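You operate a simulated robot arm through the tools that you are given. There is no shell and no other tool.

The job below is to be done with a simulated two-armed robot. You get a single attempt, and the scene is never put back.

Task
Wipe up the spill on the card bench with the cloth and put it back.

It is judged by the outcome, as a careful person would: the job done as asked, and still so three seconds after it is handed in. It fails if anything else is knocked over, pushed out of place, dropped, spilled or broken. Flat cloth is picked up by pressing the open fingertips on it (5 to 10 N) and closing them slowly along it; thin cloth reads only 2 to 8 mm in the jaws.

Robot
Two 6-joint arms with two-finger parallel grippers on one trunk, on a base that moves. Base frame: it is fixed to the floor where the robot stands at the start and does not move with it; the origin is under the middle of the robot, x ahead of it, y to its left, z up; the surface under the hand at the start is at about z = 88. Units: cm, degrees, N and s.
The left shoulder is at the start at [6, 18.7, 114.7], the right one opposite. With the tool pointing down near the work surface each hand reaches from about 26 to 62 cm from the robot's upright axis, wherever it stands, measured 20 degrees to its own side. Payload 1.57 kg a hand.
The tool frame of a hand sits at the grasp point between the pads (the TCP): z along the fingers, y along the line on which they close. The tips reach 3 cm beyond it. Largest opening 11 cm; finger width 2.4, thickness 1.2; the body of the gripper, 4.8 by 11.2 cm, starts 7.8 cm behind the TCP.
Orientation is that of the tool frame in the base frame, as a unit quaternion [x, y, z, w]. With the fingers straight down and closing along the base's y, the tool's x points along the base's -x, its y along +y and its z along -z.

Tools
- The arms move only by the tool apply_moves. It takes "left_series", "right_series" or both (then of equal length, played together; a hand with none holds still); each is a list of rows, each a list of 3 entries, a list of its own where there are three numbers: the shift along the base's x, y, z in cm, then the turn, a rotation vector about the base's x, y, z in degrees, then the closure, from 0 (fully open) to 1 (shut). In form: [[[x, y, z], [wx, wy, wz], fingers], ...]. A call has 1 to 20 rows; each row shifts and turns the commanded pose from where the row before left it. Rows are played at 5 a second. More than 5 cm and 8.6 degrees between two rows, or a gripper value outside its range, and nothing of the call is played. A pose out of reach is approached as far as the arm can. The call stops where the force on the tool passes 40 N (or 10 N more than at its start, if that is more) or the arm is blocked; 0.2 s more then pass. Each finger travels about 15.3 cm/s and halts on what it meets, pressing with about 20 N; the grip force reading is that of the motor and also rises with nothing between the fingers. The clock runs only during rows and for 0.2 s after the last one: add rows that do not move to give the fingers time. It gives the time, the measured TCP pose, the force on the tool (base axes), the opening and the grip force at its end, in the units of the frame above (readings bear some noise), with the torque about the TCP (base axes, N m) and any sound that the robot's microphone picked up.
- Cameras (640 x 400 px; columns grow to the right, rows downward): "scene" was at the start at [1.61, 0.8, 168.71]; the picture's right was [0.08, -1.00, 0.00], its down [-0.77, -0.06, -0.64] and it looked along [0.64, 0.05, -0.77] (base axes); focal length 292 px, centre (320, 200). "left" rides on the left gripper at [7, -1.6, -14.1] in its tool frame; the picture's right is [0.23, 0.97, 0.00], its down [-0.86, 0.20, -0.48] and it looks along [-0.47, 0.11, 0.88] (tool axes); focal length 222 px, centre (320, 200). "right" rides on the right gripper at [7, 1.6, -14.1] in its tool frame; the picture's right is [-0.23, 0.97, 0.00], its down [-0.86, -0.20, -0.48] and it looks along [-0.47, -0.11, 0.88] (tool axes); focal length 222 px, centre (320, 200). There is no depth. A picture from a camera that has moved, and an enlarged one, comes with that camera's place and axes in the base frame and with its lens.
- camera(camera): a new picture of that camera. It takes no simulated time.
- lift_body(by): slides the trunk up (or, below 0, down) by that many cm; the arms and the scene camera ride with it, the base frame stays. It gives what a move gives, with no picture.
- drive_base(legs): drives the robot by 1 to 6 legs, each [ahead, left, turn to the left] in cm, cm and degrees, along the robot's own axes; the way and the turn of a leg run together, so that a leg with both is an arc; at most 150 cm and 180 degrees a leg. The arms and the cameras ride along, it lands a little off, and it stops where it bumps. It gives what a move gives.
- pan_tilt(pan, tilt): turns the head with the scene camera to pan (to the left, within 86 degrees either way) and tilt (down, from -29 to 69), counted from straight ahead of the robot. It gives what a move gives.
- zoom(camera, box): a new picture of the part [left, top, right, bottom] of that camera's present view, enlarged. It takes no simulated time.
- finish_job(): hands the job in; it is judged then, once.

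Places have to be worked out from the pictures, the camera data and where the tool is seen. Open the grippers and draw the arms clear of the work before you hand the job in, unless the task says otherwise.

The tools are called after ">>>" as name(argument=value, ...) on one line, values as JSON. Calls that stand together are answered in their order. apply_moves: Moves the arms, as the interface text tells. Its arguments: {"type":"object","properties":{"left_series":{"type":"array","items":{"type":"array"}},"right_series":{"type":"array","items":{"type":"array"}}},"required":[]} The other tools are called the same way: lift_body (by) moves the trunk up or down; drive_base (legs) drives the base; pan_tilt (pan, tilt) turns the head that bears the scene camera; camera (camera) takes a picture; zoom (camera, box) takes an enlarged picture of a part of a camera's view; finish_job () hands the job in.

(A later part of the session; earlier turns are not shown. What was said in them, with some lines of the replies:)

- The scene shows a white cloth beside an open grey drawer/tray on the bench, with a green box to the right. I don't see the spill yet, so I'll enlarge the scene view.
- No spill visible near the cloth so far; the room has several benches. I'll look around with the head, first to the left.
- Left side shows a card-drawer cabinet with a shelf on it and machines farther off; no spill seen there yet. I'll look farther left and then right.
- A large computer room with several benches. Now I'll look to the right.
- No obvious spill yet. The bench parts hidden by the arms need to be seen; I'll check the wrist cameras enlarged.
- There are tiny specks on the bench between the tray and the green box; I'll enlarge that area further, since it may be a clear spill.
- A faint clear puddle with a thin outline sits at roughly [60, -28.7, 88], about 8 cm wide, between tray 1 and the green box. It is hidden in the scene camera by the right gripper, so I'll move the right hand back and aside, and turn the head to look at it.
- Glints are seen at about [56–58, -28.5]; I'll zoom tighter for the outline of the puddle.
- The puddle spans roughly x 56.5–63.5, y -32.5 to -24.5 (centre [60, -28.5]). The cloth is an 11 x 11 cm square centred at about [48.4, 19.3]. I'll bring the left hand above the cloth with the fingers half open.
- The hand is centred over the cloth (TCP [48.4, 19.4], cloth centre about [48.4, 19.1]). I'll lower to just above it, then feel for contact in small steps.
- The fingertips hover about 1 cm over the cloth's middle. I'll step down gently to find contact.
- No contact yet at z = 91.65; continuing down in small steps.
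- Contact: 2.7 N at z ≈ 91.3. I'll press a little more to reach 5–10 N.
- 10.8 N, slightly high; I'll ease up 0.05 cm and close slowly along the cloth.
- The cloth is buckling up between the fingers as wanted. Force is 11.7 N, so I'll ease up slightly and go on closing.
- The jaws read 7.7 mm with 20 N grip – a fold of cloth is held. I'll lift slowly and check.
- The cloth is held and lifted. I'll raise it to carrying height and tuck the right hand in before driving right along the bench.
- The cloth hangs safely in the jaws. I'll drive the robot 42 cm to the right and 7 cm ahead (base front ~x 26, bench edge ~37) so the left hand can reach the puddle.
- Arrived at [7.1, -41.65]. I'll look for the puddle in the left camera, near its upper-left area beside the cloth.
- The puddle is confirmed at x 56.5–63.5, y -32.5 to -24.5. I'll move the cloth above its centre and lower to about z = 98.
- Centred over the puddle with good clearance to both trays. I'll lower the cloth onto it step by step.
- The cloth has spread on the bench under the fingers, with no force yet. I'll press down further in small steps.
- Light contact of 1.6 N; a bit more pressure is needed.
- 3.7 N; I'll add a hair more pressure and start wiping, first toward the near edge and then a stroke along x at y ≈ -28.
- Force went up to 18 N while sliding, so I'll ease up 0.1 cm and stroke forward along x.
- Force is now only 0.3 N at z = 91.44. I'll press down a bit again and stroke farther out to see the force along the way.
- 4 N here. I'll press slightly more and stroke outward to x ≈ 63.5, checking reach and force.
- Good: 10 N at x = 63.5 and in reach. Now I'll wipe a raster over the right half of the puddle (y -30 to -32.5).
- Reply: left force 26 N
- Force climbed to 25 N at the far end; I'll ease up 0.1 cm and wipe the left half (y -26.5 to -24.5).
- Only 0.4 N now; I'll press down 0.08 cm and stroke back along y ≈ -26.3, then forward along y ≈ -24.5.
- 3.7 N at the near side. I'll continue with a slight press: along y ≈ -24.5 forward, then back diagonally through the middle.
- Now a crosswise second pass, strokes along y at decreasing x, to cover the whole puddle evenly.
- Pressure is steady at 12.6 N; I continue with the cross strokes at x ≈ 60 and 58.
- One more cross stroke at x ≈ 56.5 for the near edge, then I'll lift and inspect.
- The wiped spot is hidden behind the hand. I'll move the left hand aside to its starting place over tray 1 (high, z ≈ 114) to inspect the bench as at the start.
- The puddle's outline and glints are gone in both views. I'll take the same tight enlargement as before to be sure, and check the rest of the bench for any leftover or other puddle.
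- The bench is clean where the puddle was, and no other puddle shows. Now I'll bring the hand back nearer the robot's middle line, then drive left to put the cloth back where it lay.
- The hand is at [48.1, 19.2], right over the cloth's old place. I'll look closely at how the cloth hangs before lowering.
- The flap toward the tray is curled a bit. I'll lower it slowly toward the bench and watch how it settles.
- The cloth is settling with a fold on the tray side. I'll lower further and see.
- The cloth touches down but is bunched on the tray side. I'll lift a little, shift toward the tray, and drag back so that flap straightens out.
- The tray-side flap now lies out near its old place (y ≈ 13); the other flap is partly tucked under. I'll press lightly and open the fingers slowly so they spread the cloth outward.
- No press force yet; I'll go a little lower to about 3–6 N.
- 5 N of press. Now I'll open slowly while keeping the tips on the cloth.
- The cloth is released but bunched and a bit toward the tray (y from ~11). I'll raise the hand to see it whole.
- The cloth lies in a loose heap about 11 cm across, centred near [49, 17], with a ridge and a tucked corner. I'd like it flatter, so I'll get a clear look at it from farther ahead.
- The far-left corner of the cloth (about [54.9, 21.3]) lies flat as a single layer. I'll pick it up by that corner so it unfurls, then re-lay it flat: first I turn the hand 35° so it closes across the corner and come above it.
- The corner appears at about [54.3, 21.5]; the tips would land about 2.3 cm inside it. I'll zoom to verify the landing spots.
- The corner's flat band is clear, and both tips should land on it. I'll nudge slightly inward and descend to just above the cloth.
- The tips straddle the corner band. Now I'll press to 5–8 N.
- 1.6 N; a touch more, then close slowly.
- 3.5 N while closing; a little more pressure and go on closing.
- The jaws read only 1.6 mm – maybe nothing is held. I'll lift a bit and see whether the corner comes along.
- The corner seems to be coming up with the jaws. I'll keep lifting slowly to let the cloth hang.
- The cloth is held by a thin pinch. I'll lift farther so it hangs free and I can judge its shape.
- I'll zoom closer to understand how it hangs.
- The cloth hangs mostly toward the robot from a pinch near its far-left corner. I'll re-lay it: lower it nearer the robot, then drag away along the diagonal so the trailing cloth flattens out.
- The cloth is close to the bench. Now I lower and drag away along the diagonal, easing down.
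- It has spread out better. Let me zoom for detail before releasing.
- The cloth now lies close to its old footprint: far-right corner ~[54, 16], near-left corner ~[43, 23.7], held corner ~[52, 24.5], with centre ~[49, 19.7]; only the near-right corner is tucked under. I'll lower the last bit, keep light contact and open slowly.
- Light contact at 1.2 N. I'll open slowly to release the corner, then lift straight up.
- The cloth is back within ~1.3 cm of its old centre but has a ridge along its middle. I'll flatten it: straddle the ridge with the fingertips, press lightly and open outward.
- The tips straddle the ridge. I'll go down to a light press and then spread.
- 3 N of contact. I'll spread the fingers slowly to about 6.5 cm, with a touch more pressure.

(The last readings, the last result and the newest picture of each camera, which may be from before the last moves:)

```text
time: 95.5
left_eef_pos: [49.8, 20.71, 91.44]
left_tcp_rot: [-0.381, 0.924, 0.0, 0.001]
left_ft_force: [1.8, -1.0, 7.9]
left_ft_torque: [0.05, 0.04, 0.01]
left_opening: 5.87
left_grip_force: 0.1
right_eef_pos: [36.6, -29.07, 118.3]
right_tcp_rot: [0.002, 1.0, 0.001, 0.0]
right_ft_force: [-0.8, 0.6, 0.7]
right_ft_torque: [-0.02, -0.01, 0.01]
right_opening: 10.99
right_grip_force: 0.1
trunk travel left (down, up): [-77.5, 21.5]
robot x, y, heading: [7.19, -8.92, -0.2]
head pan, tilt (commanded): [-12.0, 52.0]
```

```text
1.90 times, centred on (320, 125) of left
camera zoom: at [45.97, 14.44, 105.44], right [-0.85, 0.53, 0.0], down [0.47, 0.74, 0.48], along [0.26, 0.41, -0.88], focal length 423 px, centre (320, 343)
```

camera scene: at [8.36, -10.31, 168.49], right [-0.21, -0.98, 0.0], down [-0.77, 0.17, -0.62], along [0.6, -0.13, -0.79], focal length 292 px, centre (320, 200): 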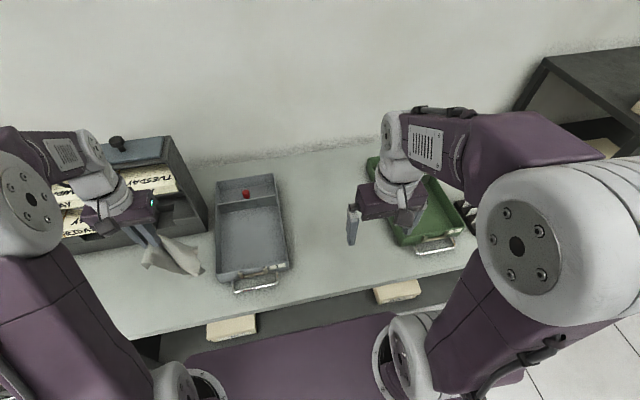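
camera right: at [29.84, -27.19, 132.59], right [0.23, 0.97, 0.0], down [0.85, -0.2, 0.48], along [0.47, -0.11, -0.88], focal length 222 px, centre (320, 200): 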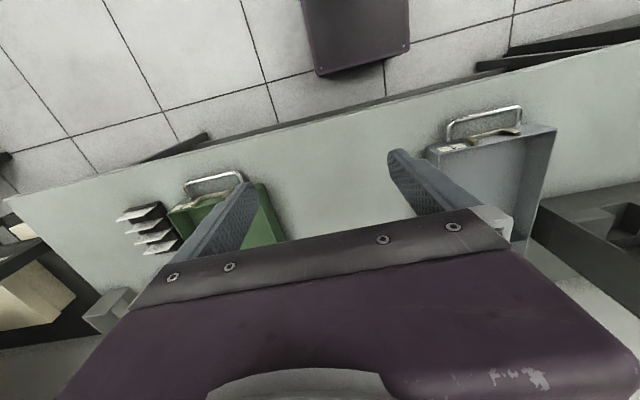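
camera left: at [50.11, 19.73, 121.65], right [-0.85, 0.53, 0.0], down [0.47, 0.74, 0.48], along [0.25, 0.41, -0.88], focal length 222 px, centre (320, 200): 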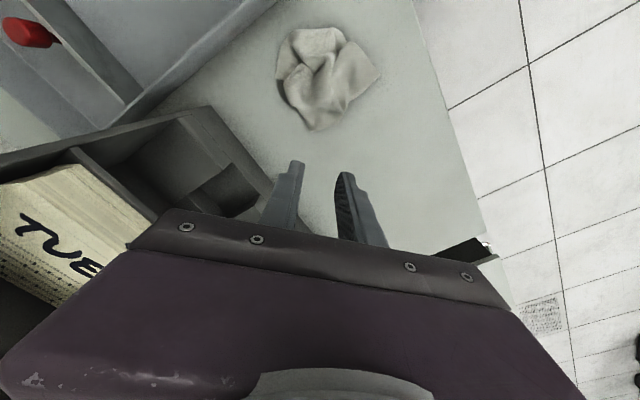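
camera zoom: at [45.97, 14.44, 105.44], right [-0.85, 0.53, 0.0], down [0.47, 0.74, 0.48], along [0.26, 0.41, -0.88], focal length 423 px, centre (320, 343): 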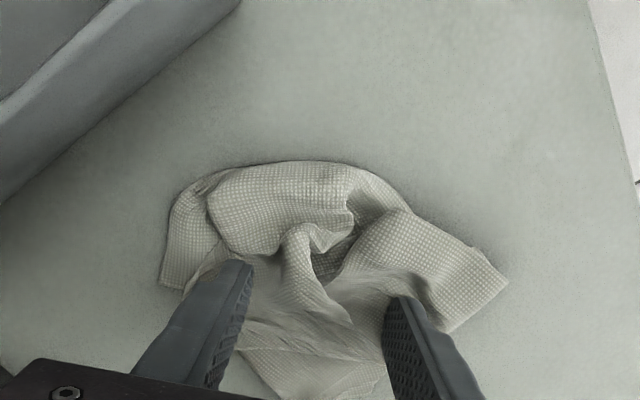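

The ridge flattened under the fingers. I'll lift and look at the whole again.

>>> apply_moves(left_series=[[[0, 0, 1], [0, 0, 0], 0.43], [[0.3, 0.3, 2], [0, 0, 0], 0.43], [[0.8, 0.8, 3], [0, 0, 0], 0.43], [[0.8, 0.8, 3.5], [0, 0, 0], 0.43], [[0.8, 0.8, 3.5], [0, 0, 0], 0.5], [[0.8, 0.8, 3], [0, 0, 0], 0.6], [[0, 0, 0], [0, 0, 0], 0.6]])

>>> zoom(camera="left", box=[230, 20, 430, 190])

>>> zoom(camera="scene", box=[120, 200, 260, 320])

```text
time: 97.1
left_eef_pos: [53.27, 24.13, 107.33]
left_tcp_rot: [-0.381, 0.925, 0.001, 0.0]
left_ft_force: [-0.2, -0.5, -0.3]
left_ft_torque: [0.03, 0.03, -0.01]
left_opening: 4.39
left_grip_force: 0.1
right_eef_pos: [36.73, -29.06, 118.22]
right_tcp_rot: [0.004, 1.0, 0.0, 0.0]
right_ft_force: [0.4, -0.3, 0.0]
right_ft_torque: [-0.02, 0.01, -0.01]
right_opening: 10.99
right_grip_force: 0.0
trunk travel left (down, up): [-77.5, 21.5]
robot x, y, heading: [6.8, -8.65, -0.5]
head pan, tilt (commanded): [-12.0, 52.0]
```

```text
2.35 times, centred on (330, 105) of left
camera zoom: at [49.46, 18.02, 121.41], right [-0.85, 0.53, 0.0], down [0.47, 0.74, 0.48], along [0.25, 0.41, -0.88], focal length 523 px, centre (296, 424)
```

zoom: 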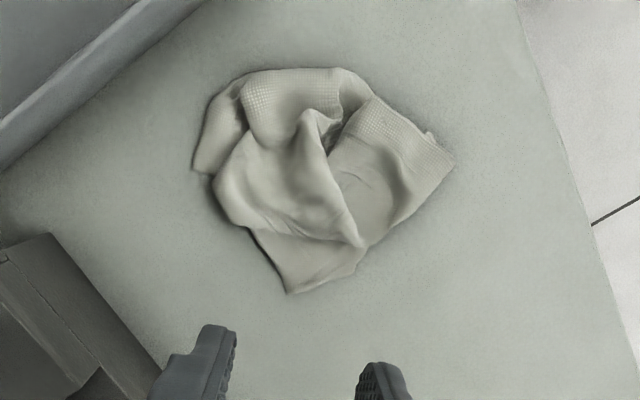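

```text
3.33 times, centred on (190, 260) of scene
camera zoom: at [8.38, -10.08, 168.49], right [-0.21, -0.98, 0.0], down [-0.77, 0.17, -0.62], along [0.6, -0.13, -0.79], focal length 974 px, centre (753, 0)
```

zoom: 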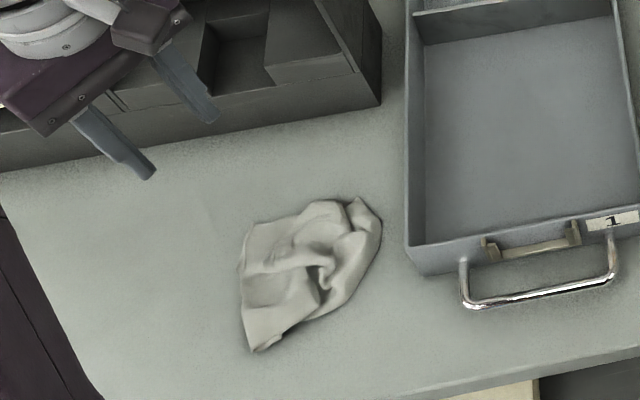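

Flatter now; the centre is about [49.1, 20.5], 1.5 cm from its old place [48.4, 19.2]. I'll press the tips on its near part and draw it gently back toward the old spot, which also pulls out the slack.

>>> apply_moves(left_series=[[[-1.2, -1.7, 0], [0, 0, 0], 0.6], [[-1.2, -1.7, 0], [0, 0, 0], 0.6], [[-1.2, -1.8, -2], [0, 0, 0], 0.6], [[-1.2, -1.7, -3], [0, 0, 0], 0.6], [[0, 0, -3], [0, 0, 0], 0.6], [[0, 0, -3], [0, 0, 0], 0.6], [[0, 0, -2], [0, 0, 0], 0.6], [[0, 0, -1], [0, 0, 0], 0.6], [[0, 0, 0], [0, 0, 0], 0.6]])

>>> zoom(camera="left", box=[200, 20, 440, 230])

```text
time: 99.1
left_eef_pos: [48.68, 17.39, 93.26]
left_tcp_rot: [-0.38, 0.925, 0.0, 0.0]
left_ft_force: [-0.2, 0.4, 0.1]
left_ft_torque: [-0.02, 0.0, 0.0]
left_opening: 4.43
left_grip_force: 0.1
right_eef_pos: [36.71, -28.91, 118.33]
right_tcp_rot: [0.003, 1.0, 0.001, -0.001]
right_ft_force: [0.0, 0.3, -0.2]
right_ft_torque: [0.02, 0.03, 0.0]
right_opening: 11.0
right_grip_force: 0.0
trunk travel left (down, up): [-77.5, 21.5]
robot x, y, heading: [7.09, -8.78, 0.0]
head pan, tilt (commanded): [-12.0, 52.0]
```

```text
1.90 times, centred on (320, 125) of left
camera zoom: at [44.82, 11.16, 107.41], right [-0.85, 0.53, 0.0], down [0.47, 0.74, 0.48], along [0.26, 0.41, -0.88], focal length 423 px, centre (320, 343)
```

zoom: 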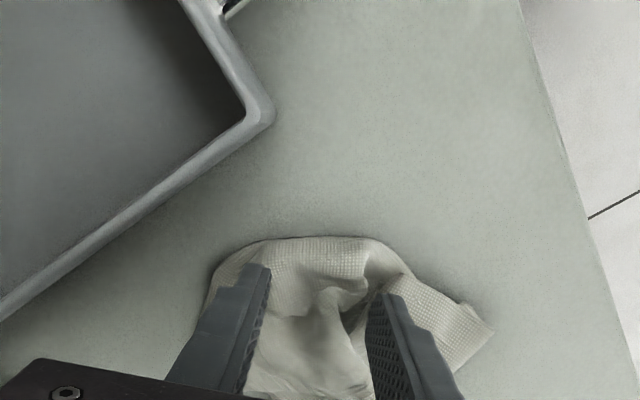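

The tips stand over the near part of the cloth, about 3 cm from the tray wall. I'll press lightly and draw it toward the old place.

>>> apply_moves(left_series=[[[0, 0, -1], [0, 0, 0], 0.6], [[0, 0, -0.5], [0, 0, 0], 0.6], [[0, 0, -0.25], [0, 0, 0], 0.6], [[0, 0, 0], [0, 0, 0], 0.6]])

```text
time: 100.1
left_eef_pos: [48.66, 17.33, 91.45]
left_tcp_rot: [-0.38, 0.925, 0.0, -0.001]
left_ft_force: [0.3, 0.0, 1.5]
left_ft_torque: [0.03, 0.03, 0.05]
left_opening: 4.39
left_grip_force: 0.2
right_eef_pos: [36.63, -28.96, 118.31]
right_tcp_rot: [0.002, 1.0, 0.0, 0.0]
right_ft_force: [-0.4, 0.4, 0.8]
right_ft_torque: [0.03, 0.0, 0.02]
right_opening: 10.98
right_grip_force: 0.1
trunk travel left (down, up): [-77.5, 21.5]
robot x, y, heading: [7.03, -8.94, -0.4]
head pan, tilt (commanded): [-12.0, 52.0]
```

Contact at 1.5 N; a little more pressure, then a 1.5 cm draw.

>>> apply_moves(left_series=[[[0, 0, -0.12], [0, 0, 0], 0.6], [[0, 0, 0], [0, 0, 0], 0.6], [[-0.25, -0.35, 0], [0, 0, 0], 0.6], [[-0.25, -0.35, 0], [0, 0, 0], 0.6], [[-0.25, -0.35, 0], [0, 0, 0], 0.6], [[-0.2, -0.3, 0], [0, 0, 0], 0.6], [[0, 0, 0], [0, 0, 0], 0.6]])

>>> apply_moves(left_series=[[[0, 0, 1], [0, 0, 0], 0.6], [[0.5, 0.5, 2], [0, 0, 0], 0.6], [[1.2, 1.5, 3], [0, 0, 0], 0.6], [[1.2, 1.7, 3.5], [0, 0, 0], 0.6], [[1.2, 1.7, 3.5], [0, 0, 0], 0.6], [[1.2, 1.7, 3], [0, 0, 0], 0.6], [[0, 0, 0], [0, 0, 0], 0.6]])

>>> zoom(camera="left", box=[230, 20, 430, 190])

>>> zoom(camera="scene", box=[120, 200, 260, 320])

```text
time: 101.7
left_eef_pos: [47.67, 15.94, 91.44]
left_tcp_rot: [-0.38, 0.925, 0.0, 0.0]
left_ft_force: [-0.1, 1.5, 1.4]
left_ft_torque: [0.04, 0.03, -0.03]
left_opening: 4.42
left_grip_force: 0.0
right_eef_pos: [36.78, -29.02, 118.23]
right_tcp_rot: [0.002, 1.0, 0.0, 0.0]
right_ft_force: [0.1, -0.6, 0.0]
right_ft_torque: [-0.02, 0.01, 0.0]
right_opening: 10.99
right_grip_force: 0.1
trunk travel left (down, up): [-77.5, 21.5]
robot x, y, heading: [7.12, -8.33, -0.2]
head pan, tilt (commanded): [-12.0, 52.0]
```

```text
time: 103.3
left_eef_pos: [52.89, 23.32, 107.3]
left_tcp_rot: [-0.38, 0.925, -0.001, 0.0]
left_ft_force: [-0.8, 0.1, 0.5]
left_ft_torque: [0.0, 0.01, -0.01]
left_opening: 4.42
left_grip_force: 0.1
right_eef_pos: [36.77, -28.91, 118.32]
right_tcp_rot: [0.003, 1.0, 0.0, 0.0]
right_ft_force: [0.2, -0.4, 0.3]
right_ft_torque: [0.01, 0.0, 0.01]
right_opening: 10.98
right_grip_force: 0.0
trunk travel left (down, up): [-77.5, 21.5]
robot x, y, heading: [6.93, -8.71, -0.1]
head pan, tilt (commanded): [-12.0, 52.0]
```

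```text
2.35 times, centred on (330, 105) of left
camera zoom: at [49.07, 17.08, 121.48], right [-0.85, 0.53, 0.0], down [0.47, 0.74, 0.48], along [0.25, 0.41, -0.88], focal length 523 px, centre (296, 424)
```

zoom: 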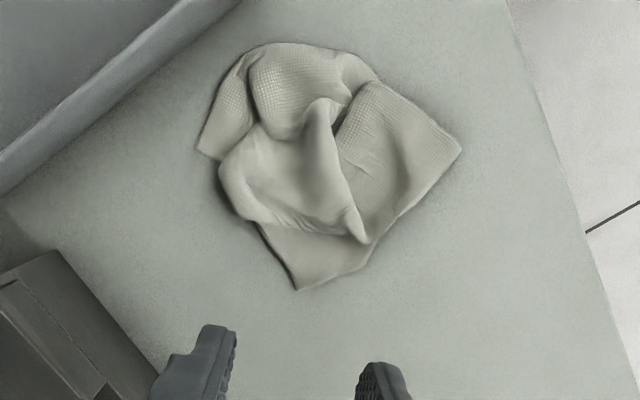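

```text
3.33 times, centred on (190, 260) of scene
camera zoom: at [8.37, -10.11, 168.49], right [-0.21, -0.98, 0.0], down [-0.77, 0.17, -0.62], along [0.6, -0.13, -0.79], focal length 974 px, centre (753, 0)
```

zoom: 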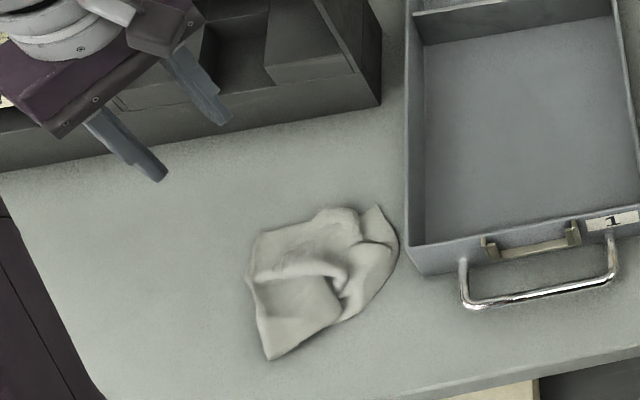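

The cloth's corners now sit at about [53.9, 14.8], [41.2, 22.6], [53.3, 24.4], with its centre ≈ [48.2, 18.8] – right at its old place. I'll open the hand and draw the left arm up and back clear.

>>> apply_moves(left_series=[[[-0.5, 0, 3], [0, 0, -8], 0.4], [[-0.5, -0.5, 3], [0, 0, -8], 0.2], [[-1.5, -1, 3], [0, 0, -8], 0], [[-2, -1.5, 1.5], [0, 0, -8], 0], [[-2, -1.5, 0], [0, 0, -8], 0], [[-2, -1.5, 0], [0, 0, -5], 0], [[-2, -1.5, 0], [0, 0, 0], 0], [[-2, -1, 0], [0, 0, 0], 0], [[0, 0, 0], [0, 0, 0], 0]])

>>> pan_tilt(pan=5, tilt=52)

>>> camera(camera="scene")

>>> camera(camera="left")

```text
time: 105.3
left_eef_pos: [40.59, 14.65, 118.13]
left_tcp_rot: [0.003, 1.0, 0.0, 0.0]
left_ft_force: [0.3, 0.1, -0.9]
left_ft_torque: [0.0, 0.01, -0.04]
left_opening: 10.99
left_grip_force: 0.1
right_eef_pos: [36.9, -28.95, 118.37]
right_tcp_rot: [0.003, 1.0, 0.0, 0.0]
right_ft_force: [0.0, -0.3, 0.2]
right_ft_torque: [0.0, -0.01, 0.01]
right_opening: 10.99
right_grip_force: 0.0
trunk travel left (down, up): [-77.5, 21.5]
robot x, y, heading: [7.03, -8.68, -0.4]
head pan, tilt (commanded): [-12.0, 52.0]
```

```text
time: 106.1
left_eef_pos: [40.55, 14.71, 118.1]
left_tcp_rot: [0.003, 1.0, 0.0, 0.0]
left_ft_force: [-0.3, -0.3, -0.6]
left_ft_torque: [0.01, -0.02, -0.03]
left_opening: 10.98
left_grip_force: 0.1
right_eef_pos: [36.8, -29.05, 118.33]
right_tcp_rot: [0.003, 1.0, 0.0, 0.001]
right_ft_force: [1.0, 0.0, 0.4]
right_ft_torque: [-0.01, 0.01, 0.02]
right_opening: 11.0
right_grip_force: 0.0
trunk travel left (down, up): [-77.5, 21.5]
robot x, y, heading: [7.26, -9.2, -0.3]
head pan, tilt (commanded): [5.0, 52.0]
```

```text
taken
camera scene: at [8.5, -7.89, 168.49], right [0.08, -1.0, 0.0], down [-0.79, -0.06, -0.62], along [0.61, 0.05, -0.79], focal length 292 px, centre (320, 200)
```

scene: 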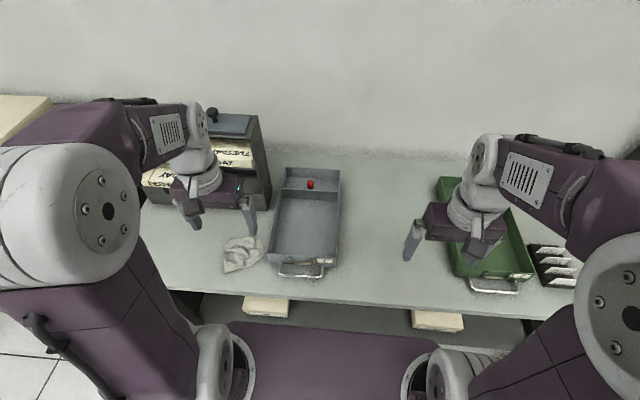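

```text
taken
camera left: at [33.49, 13.0, 132.21], right [-0.22, 0.97, 0.0], down [0.86, 0.2, 0.48], along [0.47, 0.11, -0.88], focal length 222 px, centre (320, 200)
```

left: 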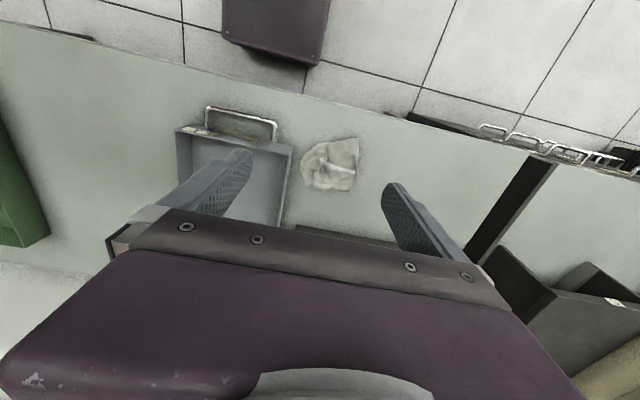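

Everything else stands as before. A last check of the wiped spot and the cloth.

>>> zoom(camera="scene", box=[345, 190, 425, 260])

>>> zoom(camera="left", box=[40, 80, 180, 200])

>>> zoom(camera="scene", box=[190, 130, 360, 310])

```text
5.71 times, centred on (385, 225) of scene
camera zoom: at [8.5, -7.89, 168.49], right [0.08, -1.0, 0.0], down [-0.79, -0.06, -0.62], along [0.61, 0.05, -0.79], focal length 1670 px, centre (-51, 57)
```

zoom: 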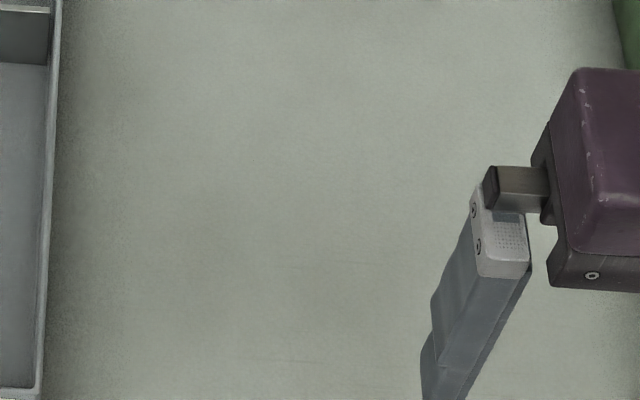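

```text
3.33 times, centred on (110, 140) of left
camera zoom: at [33.49, 13.0, 132.21], right [-0.22, 0.97, 0.0], down [0.86, 0.2, 0.48], along [0.47, 0.11, -0.88], focal length 740 px, centre (1020, 400)
```

zoom: 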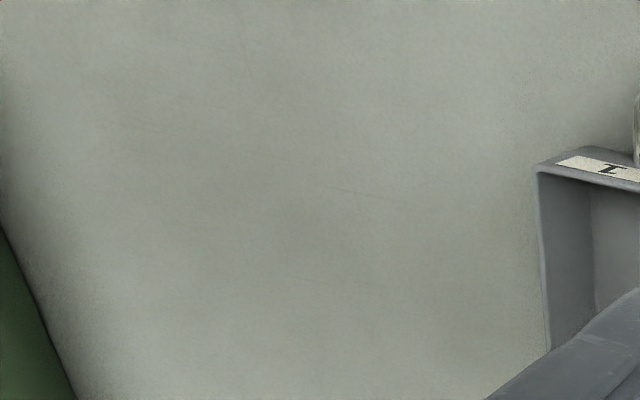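

```text
2.22 times, centred on (275, 220) of scene
camera zoom: at [8.5, -7.89, 168.49], right [0.08, -1.0, 0.0], down [-0.79, -0.06, -0.62], along [0.61, 0.05, -0.79], focal length 650 px, centre (420, 156)
```

zoom: 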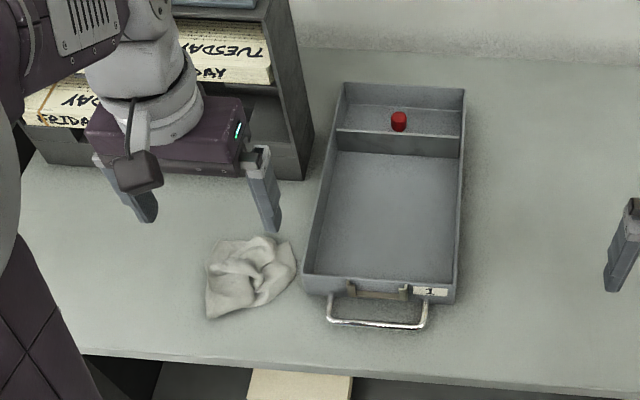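

The puddle is gone, the cloth lies at its old place, and the trays are untouched. I'll back the robot 7 cm to draw both arms clear and then hand in.

>>> drive_base(legs=[[-7, 0, 0]])

>>> camera(camera="scene")

```text
time: 107.1
left_eef_pos: [34.13, 14.76, 117.85]
left_tcp_rot: [0.002, 1.0, 0.0, -0.002]
left_ft_force: [0.0, -1.3, 0.0]
left_ft_torque: [-0.01, 0.09, -0.02]
left_opening: 11.0
left_grip_force: 0.2
right_eef_pos: [30.45, -28.9, 118.15]
right_tcp_rot: [0.002, 1.0, 0.0, -0.003]
right_ft_force: [0.5, 0.2, -0.3]
right_ft_torque: [-0.02, 0.06, 0.01]
right_opening: 10.97
right_grip_force: 0.0
trunk travel left (down, up): [-77.5, 21.5]
robot x, y, heading: [0.42, -8.45, -0.3]
head pan, tilt (commanded): [5.0, 52.0]
```

```text
taken
camera scene: at [2.4, -7.85, 168.48], right [0.08, -1.0, 0.0], down [-0.79, -0.07, -0.61], along [0.61, 0.05, -0.79], focal length 292 px, centre (320, 200)
```

scene: 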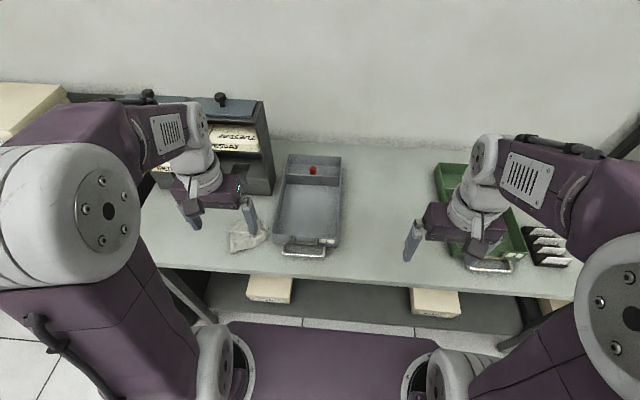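

The bench is wiped, the cloth is back, and both hands are open and clear of the work. Handing in.

>>> finish_job()

```text
The job is handed in.
```

I wiped up the spill and put the cloth back in its old place. It isn't fully flat: a ridge runs across the middle and the corner nearest the robot on the tray side is tucked under.

- **Spill:** It was a clear puddle about 8 cm wide, on the bench between tray 1 and the green tray. I wiped it with overlapping strokes in both directions. Close-up views from the scene and left-hand cameras afterwards show no trace of it.
- **Cloth:** It lies within about 1 cm of where it started, as judged from the pictures. I re-laid it by one corner and spread the worst of the creases.
- **Everything else:** The trays, the card rack and the rest of the bench look undisturbed.

Both grippers are open and the arms are drawn back. The robot stands about 8 cm to the right of where it began.
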